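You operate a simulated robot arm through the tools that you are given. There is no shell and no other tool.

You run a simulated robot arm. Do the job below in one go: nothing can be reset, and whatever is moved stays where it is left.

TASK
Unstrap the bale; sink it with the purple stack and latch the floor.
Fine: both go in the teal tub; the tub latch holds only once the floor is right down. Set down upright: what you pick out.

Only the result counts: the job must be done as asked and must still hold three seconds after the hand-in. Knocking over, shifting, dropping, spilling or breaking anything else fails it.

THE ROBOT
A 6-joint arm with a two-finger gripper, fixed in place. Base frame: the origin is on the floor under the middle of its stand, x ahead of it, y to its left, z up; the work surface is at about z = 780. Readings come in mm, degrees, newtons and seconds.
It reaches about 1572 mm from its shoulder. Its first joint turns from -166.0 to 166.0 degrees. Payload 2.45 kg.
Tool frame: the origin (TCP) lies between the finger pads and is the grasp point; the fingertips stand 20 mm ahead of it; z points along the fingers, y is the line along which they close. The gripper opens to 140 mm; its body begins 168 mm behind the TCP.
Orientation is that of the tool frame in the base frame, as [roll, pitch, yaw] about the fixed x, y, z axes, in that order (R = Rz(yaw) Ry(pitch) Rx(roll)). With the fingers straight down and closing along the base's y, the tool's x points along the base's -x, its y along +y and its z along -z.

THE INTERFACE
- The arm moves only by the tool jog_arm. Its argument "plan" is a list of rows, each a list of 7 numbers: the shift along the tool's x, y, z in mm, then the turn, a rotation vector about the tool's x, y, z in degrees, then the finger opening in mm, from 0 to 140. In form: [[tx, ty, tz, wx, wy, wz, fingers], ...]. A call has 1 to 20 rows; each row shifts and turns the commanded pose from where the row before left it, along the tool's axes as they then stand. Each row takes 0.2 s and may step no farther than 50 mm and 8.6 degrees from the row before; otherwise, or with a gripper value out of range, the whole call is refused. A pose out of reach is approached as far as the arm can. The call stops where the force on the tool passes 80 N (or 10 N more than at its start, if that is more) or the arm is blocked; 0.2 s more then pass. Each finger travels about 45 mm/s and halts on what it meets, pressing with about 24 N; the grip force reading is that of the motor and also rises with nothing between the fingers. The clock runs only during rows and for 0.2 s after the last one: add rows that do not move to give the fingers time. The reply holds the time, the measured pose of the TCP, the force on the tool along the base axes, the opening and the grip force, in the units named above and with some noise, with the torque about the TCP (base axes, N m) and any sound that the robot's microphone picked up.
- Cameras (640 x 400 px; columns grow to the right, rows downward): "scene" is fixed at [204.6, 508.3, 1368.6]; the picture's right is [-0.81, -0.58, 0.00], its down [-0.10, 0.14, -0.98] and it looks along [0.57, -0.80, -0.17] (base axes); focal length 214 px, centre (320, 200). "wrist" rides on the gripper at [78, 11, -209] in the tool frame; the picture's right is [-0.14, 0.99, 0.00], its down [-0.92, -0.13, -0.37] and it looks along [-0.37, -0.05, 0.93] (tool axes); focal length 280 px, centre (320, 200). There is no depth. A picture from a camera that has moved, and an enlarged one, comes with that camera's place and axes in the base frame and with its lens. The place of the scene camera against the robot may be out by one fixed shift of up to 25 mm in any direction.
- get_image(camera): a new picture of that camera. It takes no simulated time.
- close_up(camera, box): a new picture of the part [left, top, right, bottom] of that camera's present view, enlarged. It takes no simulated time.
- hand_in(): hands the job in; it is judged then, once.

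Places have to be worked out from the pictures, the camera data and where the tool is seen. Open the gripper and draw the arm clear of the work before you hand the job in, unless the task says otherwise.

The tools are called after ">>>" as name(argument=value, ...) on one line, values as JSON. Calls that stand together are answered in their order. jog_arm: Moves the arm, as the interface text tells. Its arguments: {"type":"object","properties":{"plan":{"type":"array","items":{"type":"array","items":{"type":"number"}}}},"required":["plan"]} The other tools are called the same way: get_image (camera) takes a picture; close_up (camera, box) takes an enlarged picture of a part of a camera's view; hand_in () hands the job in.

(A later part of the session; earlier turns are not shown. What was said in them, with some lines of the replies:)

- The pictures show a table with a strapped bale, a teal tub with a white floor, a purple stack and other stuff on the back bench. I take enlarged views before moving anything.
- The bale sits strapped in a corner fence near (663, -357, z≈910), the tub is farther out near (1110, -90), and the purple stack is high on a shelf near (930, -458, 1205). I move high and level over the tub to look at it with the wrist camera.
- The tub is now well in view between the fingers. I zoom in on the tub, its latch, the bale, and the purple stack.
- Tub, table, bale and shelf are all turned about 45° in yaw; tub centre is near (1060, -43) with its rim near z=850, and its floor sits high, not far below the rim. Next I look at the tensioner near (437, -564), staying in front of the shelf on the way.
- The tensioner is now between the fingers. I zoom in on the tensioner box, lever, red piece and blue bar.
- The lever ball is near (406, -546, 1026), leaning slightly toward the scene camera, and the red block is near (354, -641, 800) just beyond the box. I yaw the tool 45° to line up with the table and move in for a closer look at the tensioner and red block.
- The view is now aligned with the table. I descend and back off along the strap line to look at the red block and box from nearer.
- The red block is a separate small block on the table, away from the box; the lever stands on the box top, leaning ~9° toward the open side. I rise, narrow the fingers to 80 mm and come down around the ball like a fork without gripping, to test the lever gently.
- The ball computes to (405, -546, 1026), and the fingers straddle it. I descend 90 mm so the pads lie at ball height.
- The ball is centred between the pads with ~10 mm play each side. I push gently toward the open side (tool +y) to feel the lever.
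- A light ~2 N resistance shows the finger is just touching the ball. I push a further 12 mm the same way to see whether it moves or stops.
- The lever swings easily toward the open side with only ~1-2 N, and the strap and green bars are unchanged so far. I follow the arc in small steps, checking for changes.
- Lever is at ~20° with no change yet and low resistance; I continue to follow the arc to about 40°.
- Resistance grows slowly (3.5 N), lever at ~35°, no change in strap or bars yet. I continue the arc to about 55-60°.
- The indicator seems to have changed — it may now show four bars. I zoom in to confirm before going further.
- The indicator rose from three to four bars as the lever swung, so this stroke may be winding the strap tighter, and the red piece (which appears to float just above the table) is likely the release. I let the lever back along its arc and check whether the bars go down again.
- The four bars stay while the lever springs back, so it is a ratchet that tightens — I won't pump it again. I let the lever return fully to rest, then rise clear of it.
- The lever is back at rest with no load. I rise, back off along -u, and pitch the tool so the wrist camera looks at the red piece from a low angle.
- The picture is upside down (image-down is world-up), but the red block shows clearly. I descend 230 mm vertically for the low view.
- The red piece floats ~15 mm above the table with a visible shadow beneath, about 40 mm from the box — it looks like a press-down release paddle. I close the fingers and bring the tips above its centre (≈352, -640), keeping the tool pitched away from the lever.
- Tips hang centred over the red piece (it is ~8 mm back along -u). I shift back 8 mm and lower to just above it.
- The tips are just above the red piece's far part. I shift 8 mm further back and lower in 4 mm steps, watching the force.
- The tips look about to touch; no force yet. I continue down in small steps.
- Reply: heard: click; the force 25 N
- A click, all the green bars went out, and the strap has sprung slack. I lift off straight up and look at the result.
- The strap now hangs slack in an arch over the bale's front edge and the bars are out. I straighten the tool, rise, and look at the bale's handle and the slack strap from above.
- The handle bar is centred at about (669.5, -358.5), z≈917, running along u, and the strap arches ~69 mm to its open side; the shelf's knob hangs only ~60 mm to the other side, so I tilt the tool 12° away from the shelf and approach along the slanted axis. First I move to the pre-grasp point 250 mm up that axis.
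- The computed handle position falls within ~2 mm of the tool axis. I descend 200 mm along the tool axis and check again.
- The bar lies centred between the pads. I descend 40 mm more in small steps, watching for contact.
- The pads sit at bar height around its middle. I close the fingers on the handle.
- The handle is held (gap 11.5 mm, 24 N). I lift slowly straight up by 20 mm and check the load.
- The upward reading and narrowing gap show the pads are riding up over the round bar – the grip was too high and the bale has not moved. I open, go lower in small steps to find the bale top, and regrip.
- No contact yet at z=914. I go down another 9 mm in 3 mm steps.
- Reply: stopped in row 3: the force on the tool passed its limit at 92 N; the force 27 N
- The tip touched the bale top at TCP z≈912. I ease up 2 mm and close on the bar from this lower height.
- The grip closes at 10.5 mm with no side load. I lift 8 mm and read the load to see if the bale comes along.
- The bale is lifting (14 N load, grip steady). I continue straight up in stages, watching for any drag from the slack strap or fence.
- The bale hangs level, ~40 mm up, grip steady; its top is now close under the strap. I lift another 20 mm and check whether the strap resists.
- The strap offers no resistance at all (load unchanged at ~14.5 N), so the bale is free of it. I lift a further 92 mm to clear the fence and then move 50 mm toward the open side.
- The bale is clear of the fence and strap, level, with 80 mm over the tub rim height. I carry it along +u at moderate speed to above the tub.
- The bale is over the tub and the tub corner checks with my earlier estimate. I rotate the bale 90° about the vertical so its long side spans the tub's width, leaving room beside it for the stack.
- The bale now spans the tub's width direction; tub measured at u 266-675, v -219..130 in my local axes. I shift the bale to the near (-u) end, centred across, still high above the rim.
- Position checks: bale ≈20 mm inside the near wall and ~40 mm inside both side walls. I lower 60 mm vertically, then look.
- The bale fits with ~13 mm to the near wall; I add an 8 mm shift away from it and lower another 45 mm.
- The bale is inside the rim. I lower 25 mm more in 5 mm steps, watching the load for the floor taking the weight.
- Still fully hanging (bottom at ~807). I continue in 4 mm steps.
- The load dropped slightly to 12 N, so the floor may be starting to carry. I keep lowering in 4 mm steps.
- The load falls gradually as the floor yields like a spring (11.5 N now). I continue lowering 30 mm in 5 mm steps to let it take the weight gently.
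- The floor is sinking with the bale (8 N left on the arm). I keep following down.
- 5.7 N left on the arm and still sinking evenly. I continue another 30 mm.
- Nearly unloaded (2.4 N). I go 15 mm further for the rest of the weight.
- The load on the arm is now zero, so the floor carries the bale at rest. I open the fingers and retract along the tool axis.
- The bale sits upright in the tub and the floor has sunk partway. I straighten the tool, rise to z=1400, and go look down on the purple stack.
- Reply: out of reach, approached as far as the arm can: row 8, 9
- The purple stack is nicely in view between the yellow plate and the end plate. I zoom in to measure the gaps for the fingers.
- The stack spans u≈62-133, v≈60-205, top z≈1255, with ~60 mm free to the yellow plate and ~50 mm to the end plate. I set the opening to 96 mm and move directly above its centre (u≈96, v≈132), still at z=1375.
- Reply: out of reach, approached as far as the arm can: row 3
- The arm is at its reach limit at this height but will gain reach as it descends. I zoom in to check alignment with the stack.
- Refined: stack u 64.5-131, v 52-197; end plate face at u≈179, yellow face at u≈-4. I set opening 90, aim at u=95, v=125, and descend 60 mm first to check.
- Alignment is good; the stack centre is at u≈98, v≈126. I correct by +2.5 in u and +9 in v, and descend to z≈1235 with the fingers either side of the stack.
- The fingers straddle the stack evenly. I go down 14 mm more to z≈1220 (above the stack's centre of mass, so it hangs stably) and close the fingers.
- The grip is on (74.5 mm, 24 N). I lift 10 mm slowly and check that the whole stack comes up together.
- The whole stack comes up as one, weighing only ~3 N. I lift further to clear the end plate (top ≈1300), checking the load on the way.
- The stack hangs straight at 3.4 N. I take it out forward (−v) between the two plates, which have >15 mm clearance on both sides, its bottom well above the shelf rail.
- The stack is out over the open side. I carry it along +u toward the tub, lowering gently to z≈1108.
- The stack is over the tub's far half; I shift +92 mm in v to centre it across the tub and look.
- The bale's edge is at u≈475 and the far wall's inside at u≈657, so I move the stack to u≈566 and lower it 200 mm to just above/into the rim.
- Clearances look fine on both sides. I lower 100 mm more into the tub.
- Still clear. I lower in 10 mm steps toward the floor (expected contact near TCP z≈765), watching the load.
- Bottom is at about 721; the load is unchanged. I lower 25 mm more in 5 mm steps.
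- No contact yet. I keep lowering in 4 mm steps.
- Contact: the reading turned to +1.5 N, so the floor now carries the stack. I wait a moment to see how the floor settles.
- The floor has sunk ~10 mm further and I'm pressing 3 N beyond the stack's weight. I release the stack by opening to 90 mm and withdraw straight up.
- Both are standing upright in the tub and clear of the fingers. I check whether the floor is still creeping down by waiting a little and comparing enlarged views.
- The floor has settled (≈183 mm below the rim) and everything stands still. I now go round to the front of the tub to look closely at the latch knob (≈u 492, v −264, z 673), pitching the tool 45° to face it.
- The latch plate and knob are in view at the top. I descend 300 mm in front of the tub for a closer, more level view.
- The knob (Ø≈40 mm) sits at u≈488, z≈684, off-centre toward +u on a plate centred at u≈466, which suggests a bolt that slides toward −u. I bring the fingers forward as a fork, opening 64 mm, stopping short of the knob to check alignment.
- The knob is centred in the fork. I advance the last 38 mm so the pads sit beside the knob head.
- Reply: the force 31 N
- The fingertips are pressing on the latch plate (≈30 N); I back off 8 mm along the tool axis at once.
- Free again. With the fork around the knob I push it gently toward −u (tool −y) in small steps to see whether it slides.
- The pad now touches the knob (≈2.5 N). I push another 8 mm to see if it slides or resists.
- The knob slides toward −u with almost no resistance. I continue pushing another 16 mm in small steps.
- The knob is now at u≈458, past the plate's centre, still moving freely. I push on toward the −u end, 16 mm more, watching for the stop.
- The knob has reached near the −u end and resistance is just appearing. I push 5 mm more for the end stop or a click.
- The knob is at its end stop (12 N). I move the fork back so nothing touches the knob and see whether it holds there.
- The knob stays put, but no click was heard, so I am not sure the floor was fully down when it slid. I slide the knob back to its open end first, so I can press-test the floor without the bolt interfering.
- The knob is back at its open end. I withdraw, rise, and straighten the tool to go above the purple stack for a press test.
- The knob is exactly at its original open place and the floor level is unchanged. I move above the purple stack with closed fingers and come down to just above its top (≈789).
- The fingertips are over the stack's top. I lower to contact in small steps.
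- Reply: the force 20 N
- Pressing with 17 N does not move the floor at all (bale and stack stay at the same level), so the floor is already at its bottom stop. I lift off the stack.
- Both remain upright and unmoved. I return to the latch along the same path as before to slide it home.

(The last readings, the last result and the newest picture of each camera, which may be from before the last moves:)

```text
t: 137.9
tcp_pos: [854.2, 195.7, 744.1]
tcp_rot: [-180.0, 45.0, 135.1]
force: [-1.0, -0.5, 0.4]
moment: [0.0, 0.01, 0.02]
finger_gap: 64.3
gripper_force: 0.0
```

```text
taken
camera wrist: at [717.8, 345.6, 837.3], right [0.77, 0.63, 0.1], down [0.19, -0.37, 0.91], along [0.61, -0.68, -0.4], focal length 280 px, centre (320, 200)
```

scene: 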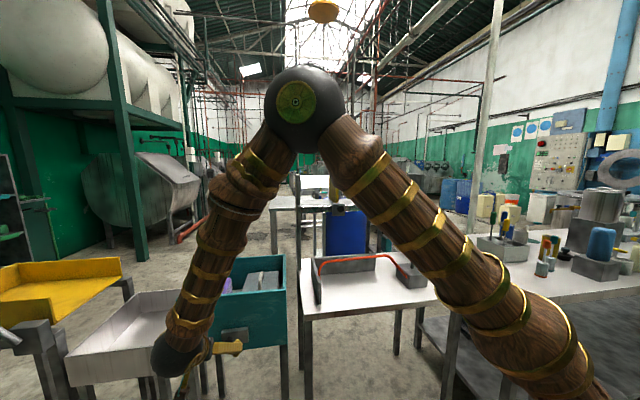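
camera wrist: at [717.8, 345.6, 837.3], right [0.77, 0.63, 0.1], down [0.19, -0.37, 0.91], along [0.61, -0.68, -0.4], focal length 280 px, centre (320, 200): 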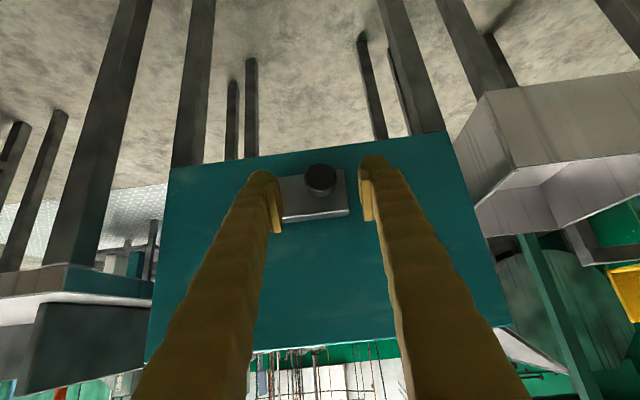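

The fork is lined up with the knob again. I advance to the same clear pose beside the knob as before (v≈−273, z≈693).

>>> jog_arm(plan=[[-7.1, -0.75, 25.3, 0, 0, 0, 64], [-7.1, -0.75, 25.3, 0, 0, 0, 64], [-7.1, -0.75, 25.3, 0, 0, 0, 64], [-7, -0.75, 24.5, 0, 0, 0, 64], [0, 0, 0, 0, 0, 0, 64]])

>>> close_up(camera="wrist", box=[220, 110, 420, 260])

```text
t: 139.1
tcp_pos: [917.3, 126.2, 696.3]
tcp_rot: [-180.0, 45.0, 135.0]
force: [-0.2, 0.2, 0.0]
moment: [-0.01, 0.05, 0.04]
finger_gap: 64.0
gripper_force: 0.1
```

```text
2.67 times, centred on (320, 185) of wrist
camera zoom: at [781.5, 276.9, 789.1], right [0.77, 0.63, 0.1], down [0.19, -0.37, 0.91], along [0.61, -0.68, -0.4], focal length 748 px, centre (320, 240)
```

zoom: 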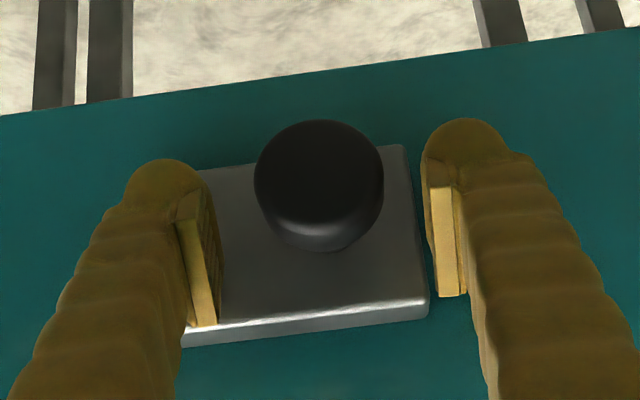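

Centred again. I push the knob steadily toward −u over its full travel, listening for a sound.

>>> jog_arm(plan=[[0, -4.2, 0, 0, 0, 0, 64], [0, -4.2, 0, 0, 0, 0, 64], [0, -4.2, 0, 0, 0, 0, 64], [0, -4.2, 0, 0, 0, 0, 64], [0, -4.2, 0, 0, 0, 0, 64], [0, -4.2, 0, 0, 0, 0, 64], [0, -4.2, 0, 0, 0, 0, 64], [0, -4.2, 0, 0, 0, 0, 64], [0, -4.2, 0, 0, 0, 0, 64], [0, -4.2, 0, 0, 0, 0, 64], [0, -4.2, 0, 0, 0, 0, 64], [0, -4.2, 0, 0, 0, 0, 64], [0, 0, 0, 0, 0, 0, 64]])

>>> close_up(camera="wrist", box=[220, 110, 420, 260])

```text
t: 141.9
tcp_pos: [882.3, 88.9, 695.1]
tcp_rot: [-179.9, 45.0, 135.0]
force: [0.1, 0.6, 0.0]
moment: [0.0, -0.01, 0.0]
finger_gap: 64.1
gripper_force: 0.0
```

```text
2.67 times, centred on (320, 185) of wrist
camera zoom: at [745.6, 240.0, 789.3], right [0.77, 0.63, 0.1], down [0.19, -0.37, 0.91], along [0.61, -0.68, -0.4], focal length 748 px, centre (320, 240)
```

zoom: 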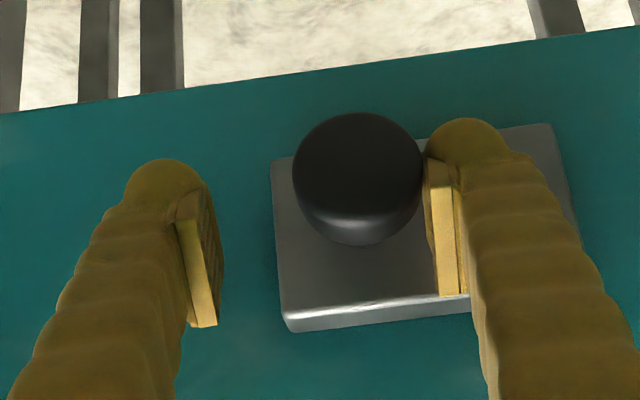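

The knob is near its end. I press it the last few millimetres firmly against its stop.

>>> jog_arm(plan=[[0, -3, 0, 0, 0, 0, 64], [0, -3, 0, 0, 0, 0, 64], [0, -2, 0, 0, 0, 0, 64], [0, 0, 0, 0, 0, 0, 64]])

>>> close_up(camera="wrist", box=[220, 110, 420, 260])

```text
t: 142.9
tcp_pos: [876.7, 84.3, 696.3]
tcp_rot: [180.0, 45.0, 135.1]
force: [15.4, 10.7, 4.9]
moment: [0.24, -0.26, -0.19]
finger_gap: 75.7
gripper_force: 8.5
```

```text
2.67 times, centred on (320, 185) of wrist
camera zoom: at [740.5, 235.2, 789.5], right [0.77, 0.63, 0.1], down [0.19, -0.37, 0.91], along [0.61, -0.68, -0.4], focal length 748 px, centre (320, 240)
```

zoom: 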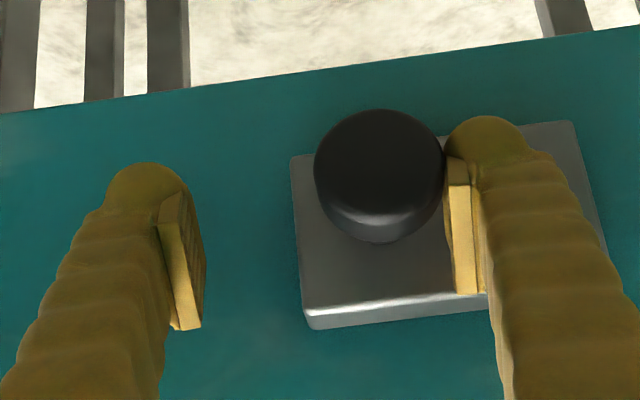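

The knob is firmly at its end (19 N on the stop). I back the fork off and withdraw, then look whether the knob stays home.

>>> jog_arm(plan=[[0, 6, 0, 0, 0, 0, 64], [0, 6, 0, 0, 0, 0, 64], [0, 6, 0, 0, 0, 0, 64], [0, 0, -15, 0, 0, 0, 64], [0, 0, -40, 0, 0, 0, 64], [0, 0, -40, 0, 0, 0, 64], [0, 0, 0, 0, 0, 0, 64]])

>>> get_image(camera="wrist")

>>> close_up(camera="wrist", box=[240, 130, 420, 240])

```text
t: 144.5
tcp_pos: [840.1, 144.1, 764.8]
tcp_rot: [-180.0, 45.1, 135.1]
force: [0.0, 0.4, 0.0]
moment: [-0.02, -0.03, -0.01]
finger_gap: 64.0
gripper_force: 0.0
```

```text
taken
camera wrist: at [703.3, 294.9, 858.4], right [0.77, 0.63, 0.1], down [0.19, -0.37, 0.91], along [0.61, -0.68, -0.4], focal length 280 px, centre (320, 200)
```

wrist: 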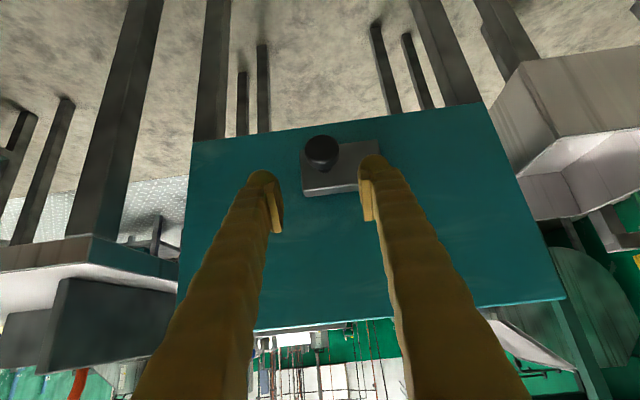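

```text
3.56 times, centred on (330, 185) of wrist
camera zoom: at [703.3, 294.9, 858.4], right [0.77, 0.63, 0.1], down [0.19, -0.37, 0.91], along [0.61, -0.68, -0.4], focal length 997 px, centre (284, 253)
```

zoom: 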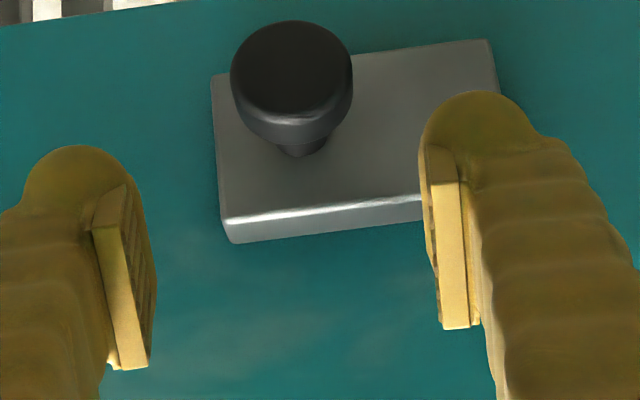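

The knob stays home at the −u end. To be sure the latch really holds the floor, I will grip the bale's handle and lift just a few millimetres: if latched, its full 14 N must come at once. I rise and straighten first.

>>> jog_arm(plan=[[-30.4, 0, -30.4, 0, 0, 0, 64], [-30.4, 0, -30.4, 0, 0, 0, 64], [-30.4, 0, -30.4, 0, 0, 0, 64], [-30.4, 0, -30.4, 0, 0, 0, 64], [-30.4, 0, -30.4, 0, 0, 0, 64], [-30.4, 0, -30.4, 0, 0, 0, 50], [-30.4, 0, -30.4, 0, 0, 0, 44], [0, 0, 0, 0, 7.5, 0, 44], [0, 0, 0, 0, 7.5, 0, 44], [0, 0, 0, 0, 7.5, 0, 44], [0, 0, 0, 0, 7.5, 0, 44], [0, 0, 0, 0, 7.5, 0, 44], [0, 0, 0, 0, 7.5, 0, 44], [0, 0, 0, 0, 0, 0, 44]])

>>> jog_arm(plan=[[-36.4, -8.1, 0, 0, 0, 0, 44], [-36.4, -8.1, 0, 0, 0, 0, 44], [-36.4, -8.1, 0, 0, 0, 0, 44], [-36.4, -8.1, 0, 0, 0, 0, 44], [-36.4, -8.1, 0, 0, 0, 0, 44], [-36.4, -8.1, 0, 0, 0, 0, 44], [-36.4, -8.1, 0, 0, 0, 0, 44], [-36.4, -8.1, 0, 0, 0, 0, 44], [0, 0, 0, 0, 0, 0, 44]])

>>> get_image(camera="wrist")

>>> close_up(camera="scene", box=[190, 250, 290, 320])

```text
t: 147.5
tcp_pos: [840.3, 145.5, 1063.9]
tcp_rot: [-180.0, 0.0, 135.1]
force: [-1.1, 0.7, -1.1]
moment: [0.0, 0.01, -0.01]
finger_gap: 44.1
gripper_force: 0.1
```

```text
t: 149.5
tcp_pos: [1001.0, -106.9, 1062.2]
tcp_rot: [-180.0, 0.1, 135.1]
force: [-0.2, 0.1, 0.2]
moment: [0.03, 0.02, -0.02]
finger_gap: 44.1
gripper_force: 0.1
```

```text
taken
camera wrist: at [953.4, -45.2, 1273.8], right [0.8, 0.6, 0.0], down [0.56, -0.74, 0.37], along [0.22, -0.29, -0.93], focal length 280 px, centre (320, 200)
```

wrist: 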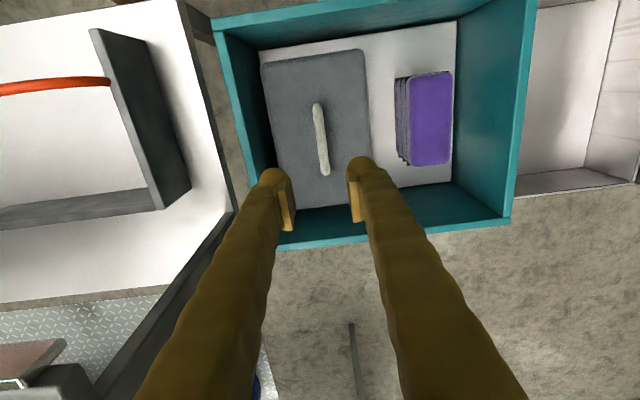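

```text
5.71 times, centred on (240, 285) of scene
camera zoom: at [204.6, 508.3, 1368.6], right [-0.81, -0.58, 0.0], down [-0.1, 0.14, -0.98], along [0.57, -0.8, -0.17], focal length 1226 px, centre (777, -286)
```

zoom: 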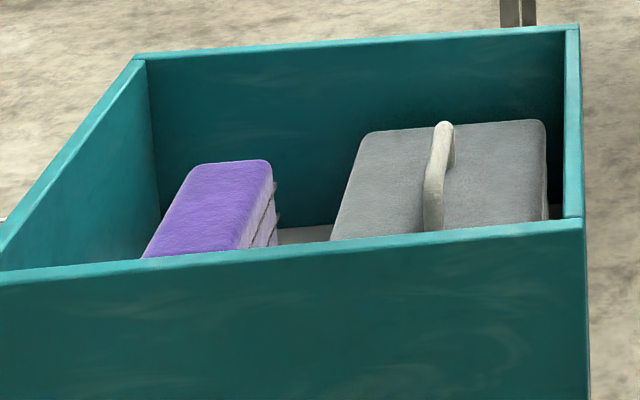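

The handle lies directly under the tool (within 2 mm). I descend 205 mm and check the alignment.

>>> jog_arm(plan=[[0, 0, 45, 0, 0, 0, 44], [0, 0, 45, 0, 0, 0, 44], [0, 0, 45, 0, 0, 0, 44], [0, 0, 40, 0, 0, 0, 44], [0, 0, 30, 0, 0, 0, 44], [0, 0, 0, 0, 0, 0, 44]])

>>> close_up(camera="wrist", box=[220, 90, 420, 260])

```text
t: 150.9
tcp_pos: [1000.9, -107.5, 859.6]
tcp_rot: [-179.9, 0.1, 135.1]
force: [0.1, 0.6, 0.1]
moment: [-0.01, -0.02, 0.02]
finger_gap: 43.8
gripper_force: 0.1
```

```text
2.35 times, centred on (320, 175) of wrist
camera zoom: at [953.8, -45.0, 1068.8], right [0.8, 0.6, 0.0], down [0.56, -0.74, 0.37], along [0.22, -0.29, -0.93], focal length 660 px, centre (320, 259)
```

zoom: 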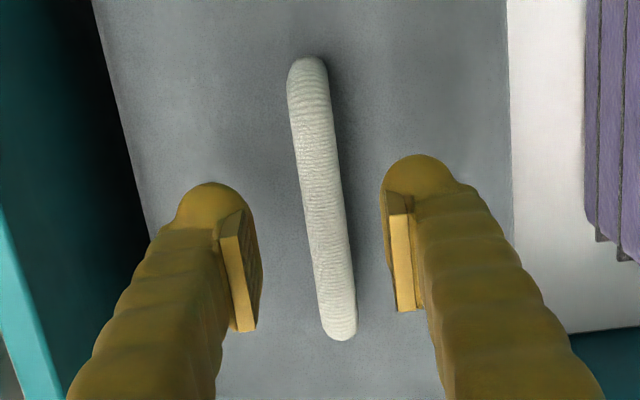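

The bar is centred between the pads. I descend to z≈817, slowly at the end.

>>> jog_arm(plan=[[0, 0, 15, 0, 0, 0, 44], [0, 0, 12, 0, 0, 0, 44], [0, 0, 8, 0, 0, 0, 44], [0, 0, 4, 0, 0, 0, 44], [0, 0, 3, 0, 0, 0, 44], [0, 0, 0, 0, 0, 0, 44]])

>>> close_up(camera="wrist", box=[220, 90, 420, 260])

```text
t: 152.3
tcp_pos: [1001.1, -106.7, 817.2]
tcp_rot: [-180.0, 0.1, 135.1]
force: [0.7, 0.0, 0.5]
moment: [-0.01, -0.02, 0.01]
finger_gap: 43.9
gripper_force: 0.2
```

```text
2.35 times, centred on (320, 175) of wrist
camera zoom: at [953.9, -44.9, 1027.4], right [0.8, 0.6, 0.0], down [0.56, -0.74, 0.37], along [0.22, -0.29, -0.93], focal length 660 px, centre (320, 259)
```

zoom: 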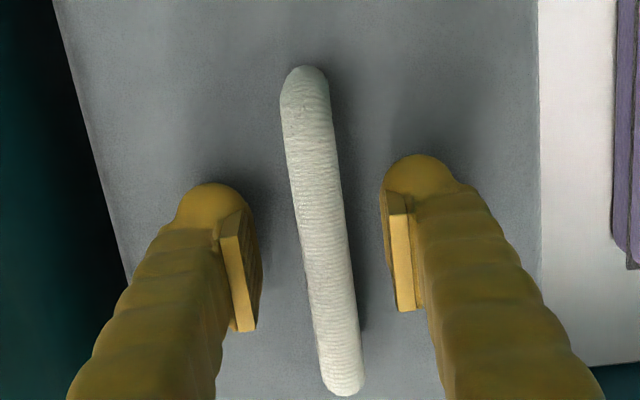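

No contact below; the pads are at bar height. I close on the bar.

>>> jog_arm(plan=[[0, 0, 0, 0, 0, 0, 15], [0, 0, 0, 0, 0, 0, 0], [0, 0, 0, 0, 0, 0, 0], [0, 0, 0, 0, 0, 0, 0], [0, 0, 0, 0, 0, 0, 0]])

>>> close_up(camera="scene", box=[190, 250, 290, 320])

```text
t: 153.5
tcp_pos: [1002.1, -107.0, 818.4]
tcp_rot: [-179.9, 0.0, 135.0]
force: [2.1, 6.4, 0.0]
moment: [-0.04, 0.04, 0.0]
finger_gap: 11.0
gripper_force: 24.1
```

```text
5.71 times, centred on (240, 285) of scene
camera zoom: at [204.6, 508.3, 1368.6], right [-0.81, -0.58, 0.0], down [-0.1, 0.14, -0.98], along [0.57, -0.8, -0.17], focal length 1226 px, centre (777, -286)
```

zoom: 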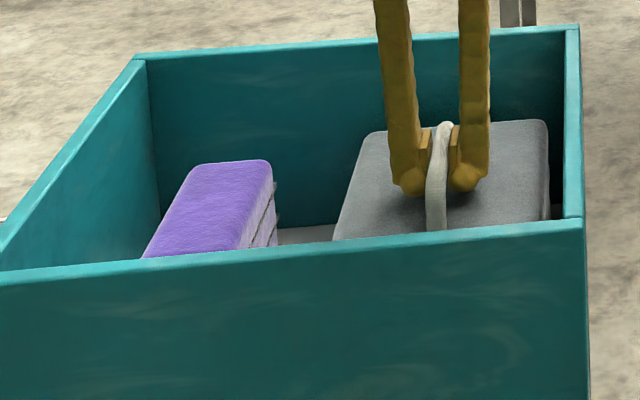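

Gripped at 11 mm. I lift by only 5 mm and read the load.

>>> jog_arm(plan=[[0, 0, -2.5, 0, 0, 0, 0], [0, 0, -2.5, 0, 0, 0, 0], [0, 0, 0, 0, 0, 0, 0], [0, 0, 0, 0, 0, 0, 0]])

>>> close_up(camera="scene", box=[190, 250, 290, 320])

```text
t: 154.5
tcp_pos: [1000.5, -107.1, 821.9]
tcp_rot: [179.9, 0.0, 135.0]
force: [0.6, 0.4, -13.8]
moment: [0.01, 0.01, 0.01]
finger_gap: 11.1
gripper_force: 23.9
```

```text
5.71 times, centred on (240, 285) of scene
camera zoom: at [204.6, 508.3, 1368.6], right [-0.81, -0.58, 0.0], down [-0.1, 0.14, -0.98], along [0.57, -0.8, -0.17], focal length 1226 px, centre (777, -286)
```

zoom: 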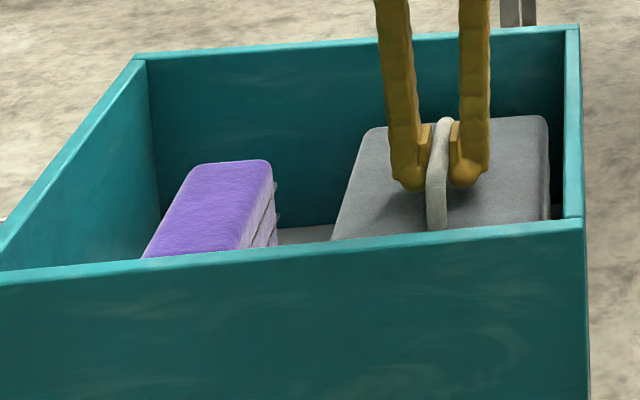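

The full 13.8 N came at once and the purple stack did not rise, so the floor is truly latched. I set the bale back down the same few millimetres.

>>> jog_arm(plan=[[0, 0, 2.5, 0, 0, 0, 0], [0, 0, 2.3, 0, 0, 0, 0], [0, 0, 0, 0, 0, 0, 0], [0, 0, 0, 0, 0, 0, 0]])

```text
t: 155.5
tcp_pos: [1002.8, -107.6, 817.7]
tcp_rot: [179.9, 0.1, 135.1]
force: [-2.7, 1.2, 2.7]
moment: [-0.01, 0.01, -0.02]
finger_gap: 11.0
gripper_force: 24.0
```

The bale rests on the floor again (load gone). I open the fingers and withdraw straight up.

>>> jog_arm(plan=[[0, 0, 0, 0, 0, 0, 25], [0, 0, 0, 0, 0, 0, 44], [0, 0, 0, 0, 0, 0, 44], [0, 0, 0, 0, 0, 0, 44], [0, 0, -8, 0, 0, 0, 44], [0, 0, -20, 0, 0, 0, 44], [0, 0, -40, 0, 0, 0, 44], [0, 0, -45, 0, 0, 0, 44], [0, 0, -45, 0, 0, 0, 44], [0, 0, -45, 0, 0, 0, 44], [0, 0, -45, 0, 0, 0, 60], [0, 0, 0, 0, 0, 0, 80]])

>>> get_image(camera="wrist")

>>> get_image(camera="scene")

>>> close_up(camera="scene", box=[190, 250, 290, 320])

>>> close_up(camera="scene", box=[200, 310, 270, 360])

```text
t: 158.1
tcp_pos: [1000.9, -107.5, 1065.5]
tcp_rot: [179.9, 0.0, 135.1]
force: [0.7, -0.8, 1.0]
moment: [0.04, 0.0, -0.03]
finger_gap: 79.7
gripper_force: 0.1
```

```text
taken
camera wrist: at [953.8, -44.8, 1275.6], right [0.8, 0.6, 0.0], down [0.56, -0.74, 0.37], along [0.22, -0.29, -0.93], focal length 280 px, centre (320, 200)
```

wrist: 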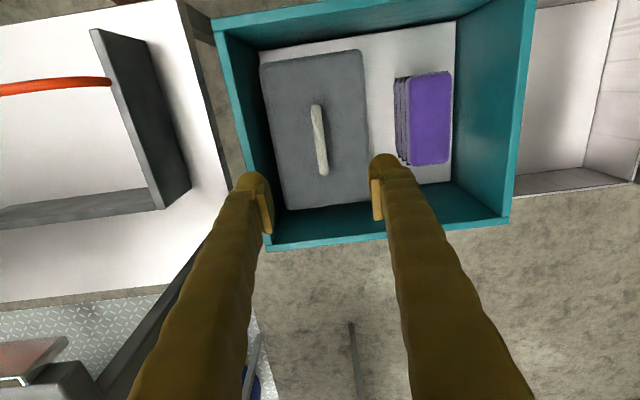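

```text
taken
```

scene: 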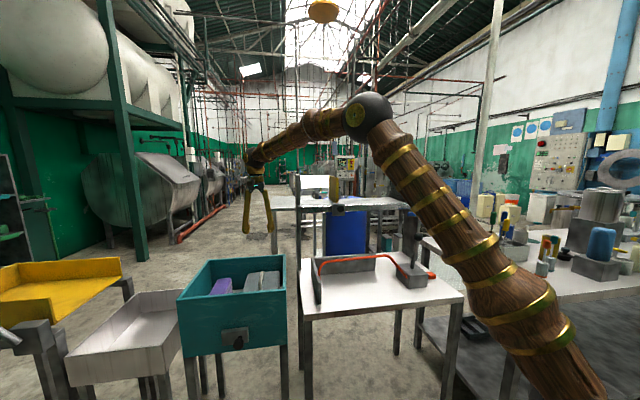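

```text
5.71 times, centred on (240, 285) of scene
camera zoom: at [204.6, 508.3, 1368.6], right [-0.81, -0.58, 0.0], down [-0.1, 0.14, -0.98], along [0.57, -0.8, -0.17], focal length 1226 px, centre (777, -286)
```

zoom: 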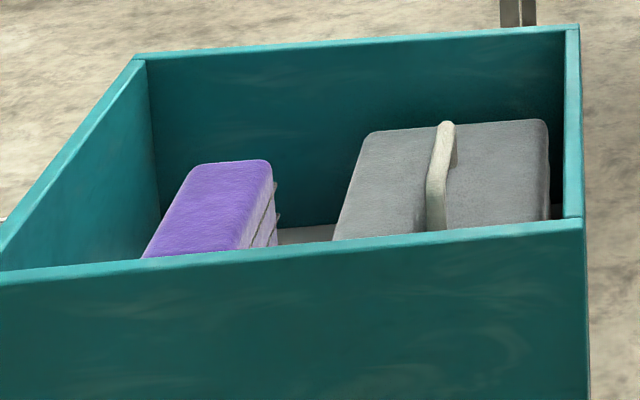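

```text
8.00 times, centred on (235, 335) of scene
camera zoom: at [204.6, 508.3, 1368.6], right [-0.81, -0.58, 0.0], down [-0.1, 0.14, -0.98], along [0.57, -0.8, -0.17], focal length 1716 px, centre (1000, -880)
```

zoom: 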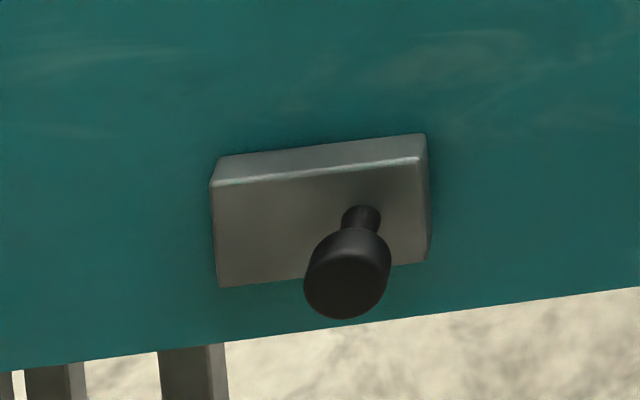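

Bale and stack stand upright on the sunk floor, and the latch knob is at its latched end. I open the gripper, draw the arm clear of the tub and check the rest of the scene.

>>> jog_arm(plan=[[0, 0, -40, 0, 0, 0, 100], [30, 0, -30, 0, 0, 0, 140], [30, 0, -30, 0, 0, 0, 140], [30, 0, -30, 0, 0, 0, 140], [35, 0, -20, 0, 0, 0, 140], [40, 0, 0, 0, 0, 0, 140], [40, 0, 0, 0, 0, 0, 140], [0, 0, 0, 0, 0, 0, 140]])

>>> get_image(camera="scene")

>>> close_up(camera="scene", box=[280, 160, 460, 300])

>>> close_up(camera="scene", box=[160, 240, 320, 360])

>>> get_image(camera="wrist")

```text
t: 159.9
tcp_pos: [856.2, 38.5, 1214.4]
tcp_rot: [179.9, 0.0, 135.1]
force: [0.8, 0.2, -0.5]
moment: [0.01, 0.04, 0.02]
finger_gap: 139.9
gripper_force: 0.1
```

```text
taken
```

scene: 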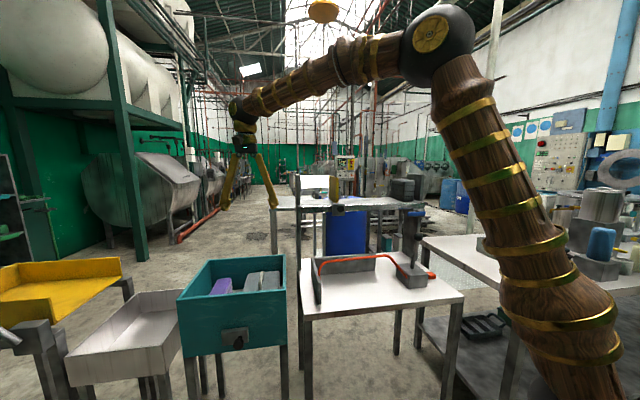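

```text
2.86 times, centred on (370, 230) of scene
camera zoom: at [204.6, 508.3, 1368.6], right [-0.81, -0.58, 0.0], down [-0.1, 0.14, -0.98], along [0.57, -0.8, -0.17], focal length 613 px, centre (177, 114)
```

zoom: 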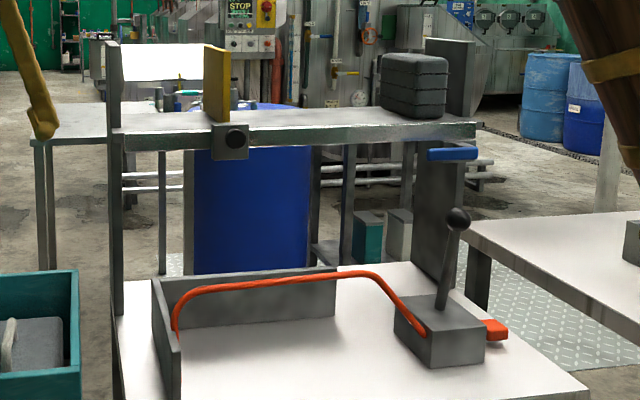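

```text
3.33 times, centred on (240, 300) of scene
camera zoom: at [204.6, 508.3, 1368.6], right [-0.81, -0.58, 0.0], down [-0.1, 0.14, -0.98], along [0.57, -0.8, -0.17], focal length 715 px, centre (587, -133)
```

zoom: 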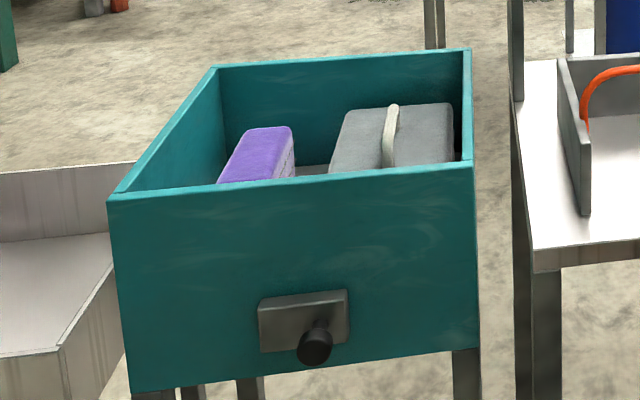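

```text
taken
camera wrist: at [808.1, 100.8, 1422.9], right [0.8, 0.6, 0.0], down [0.56, -0.74, 0.37], along [0.22, -0.29, -0.93], focal length 280 px, centre (320, 200)
```

wrist: 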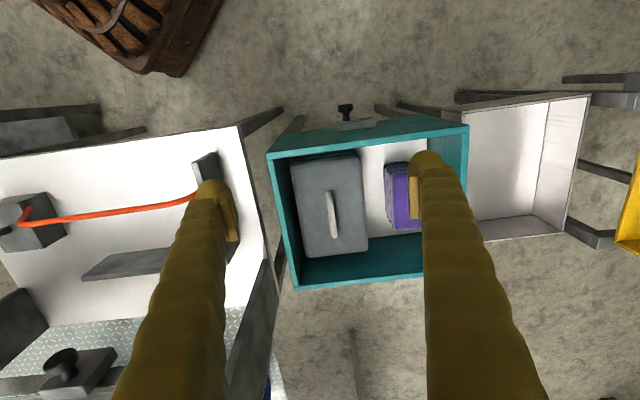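

Everything checks: the strap is slack with its bars out, bale and purple stack stand upright on the latched floor, nothing else has moved, and the gripper is open and clear. I hand the job in.

>>> hand_in()

```text
The job is handed in.
```

The job is handed in: the bale is unstrapped, it stands upright in the teal tub with the purple stack, and the tub floor is latched down.

- **Strap:** I first tried the tensioner lever, which was the wrong control. It wound the strap one notch tighter, from three green bars to four. Pressing the red paddle then released it, with a click. The bars went out and the strap hung slack.
- **Tub:** The bale sank the floor most of the way, and the purple stack took it down to its stop. Pressing on the stack with about 17 N did not move the floor further.
- **Latch:** I slid the tub knob to its other end, where it stays. To check it, I lifted the bale about 5 mm. Its full weight came onto the gripper at once and the purple stack did not rise, so the floor is held. I then set the bale back down.

In the last pictures both loads are upright, nothing else looks moved, and the gripper is open and clear of the tub. I have no result back from the judging yet.
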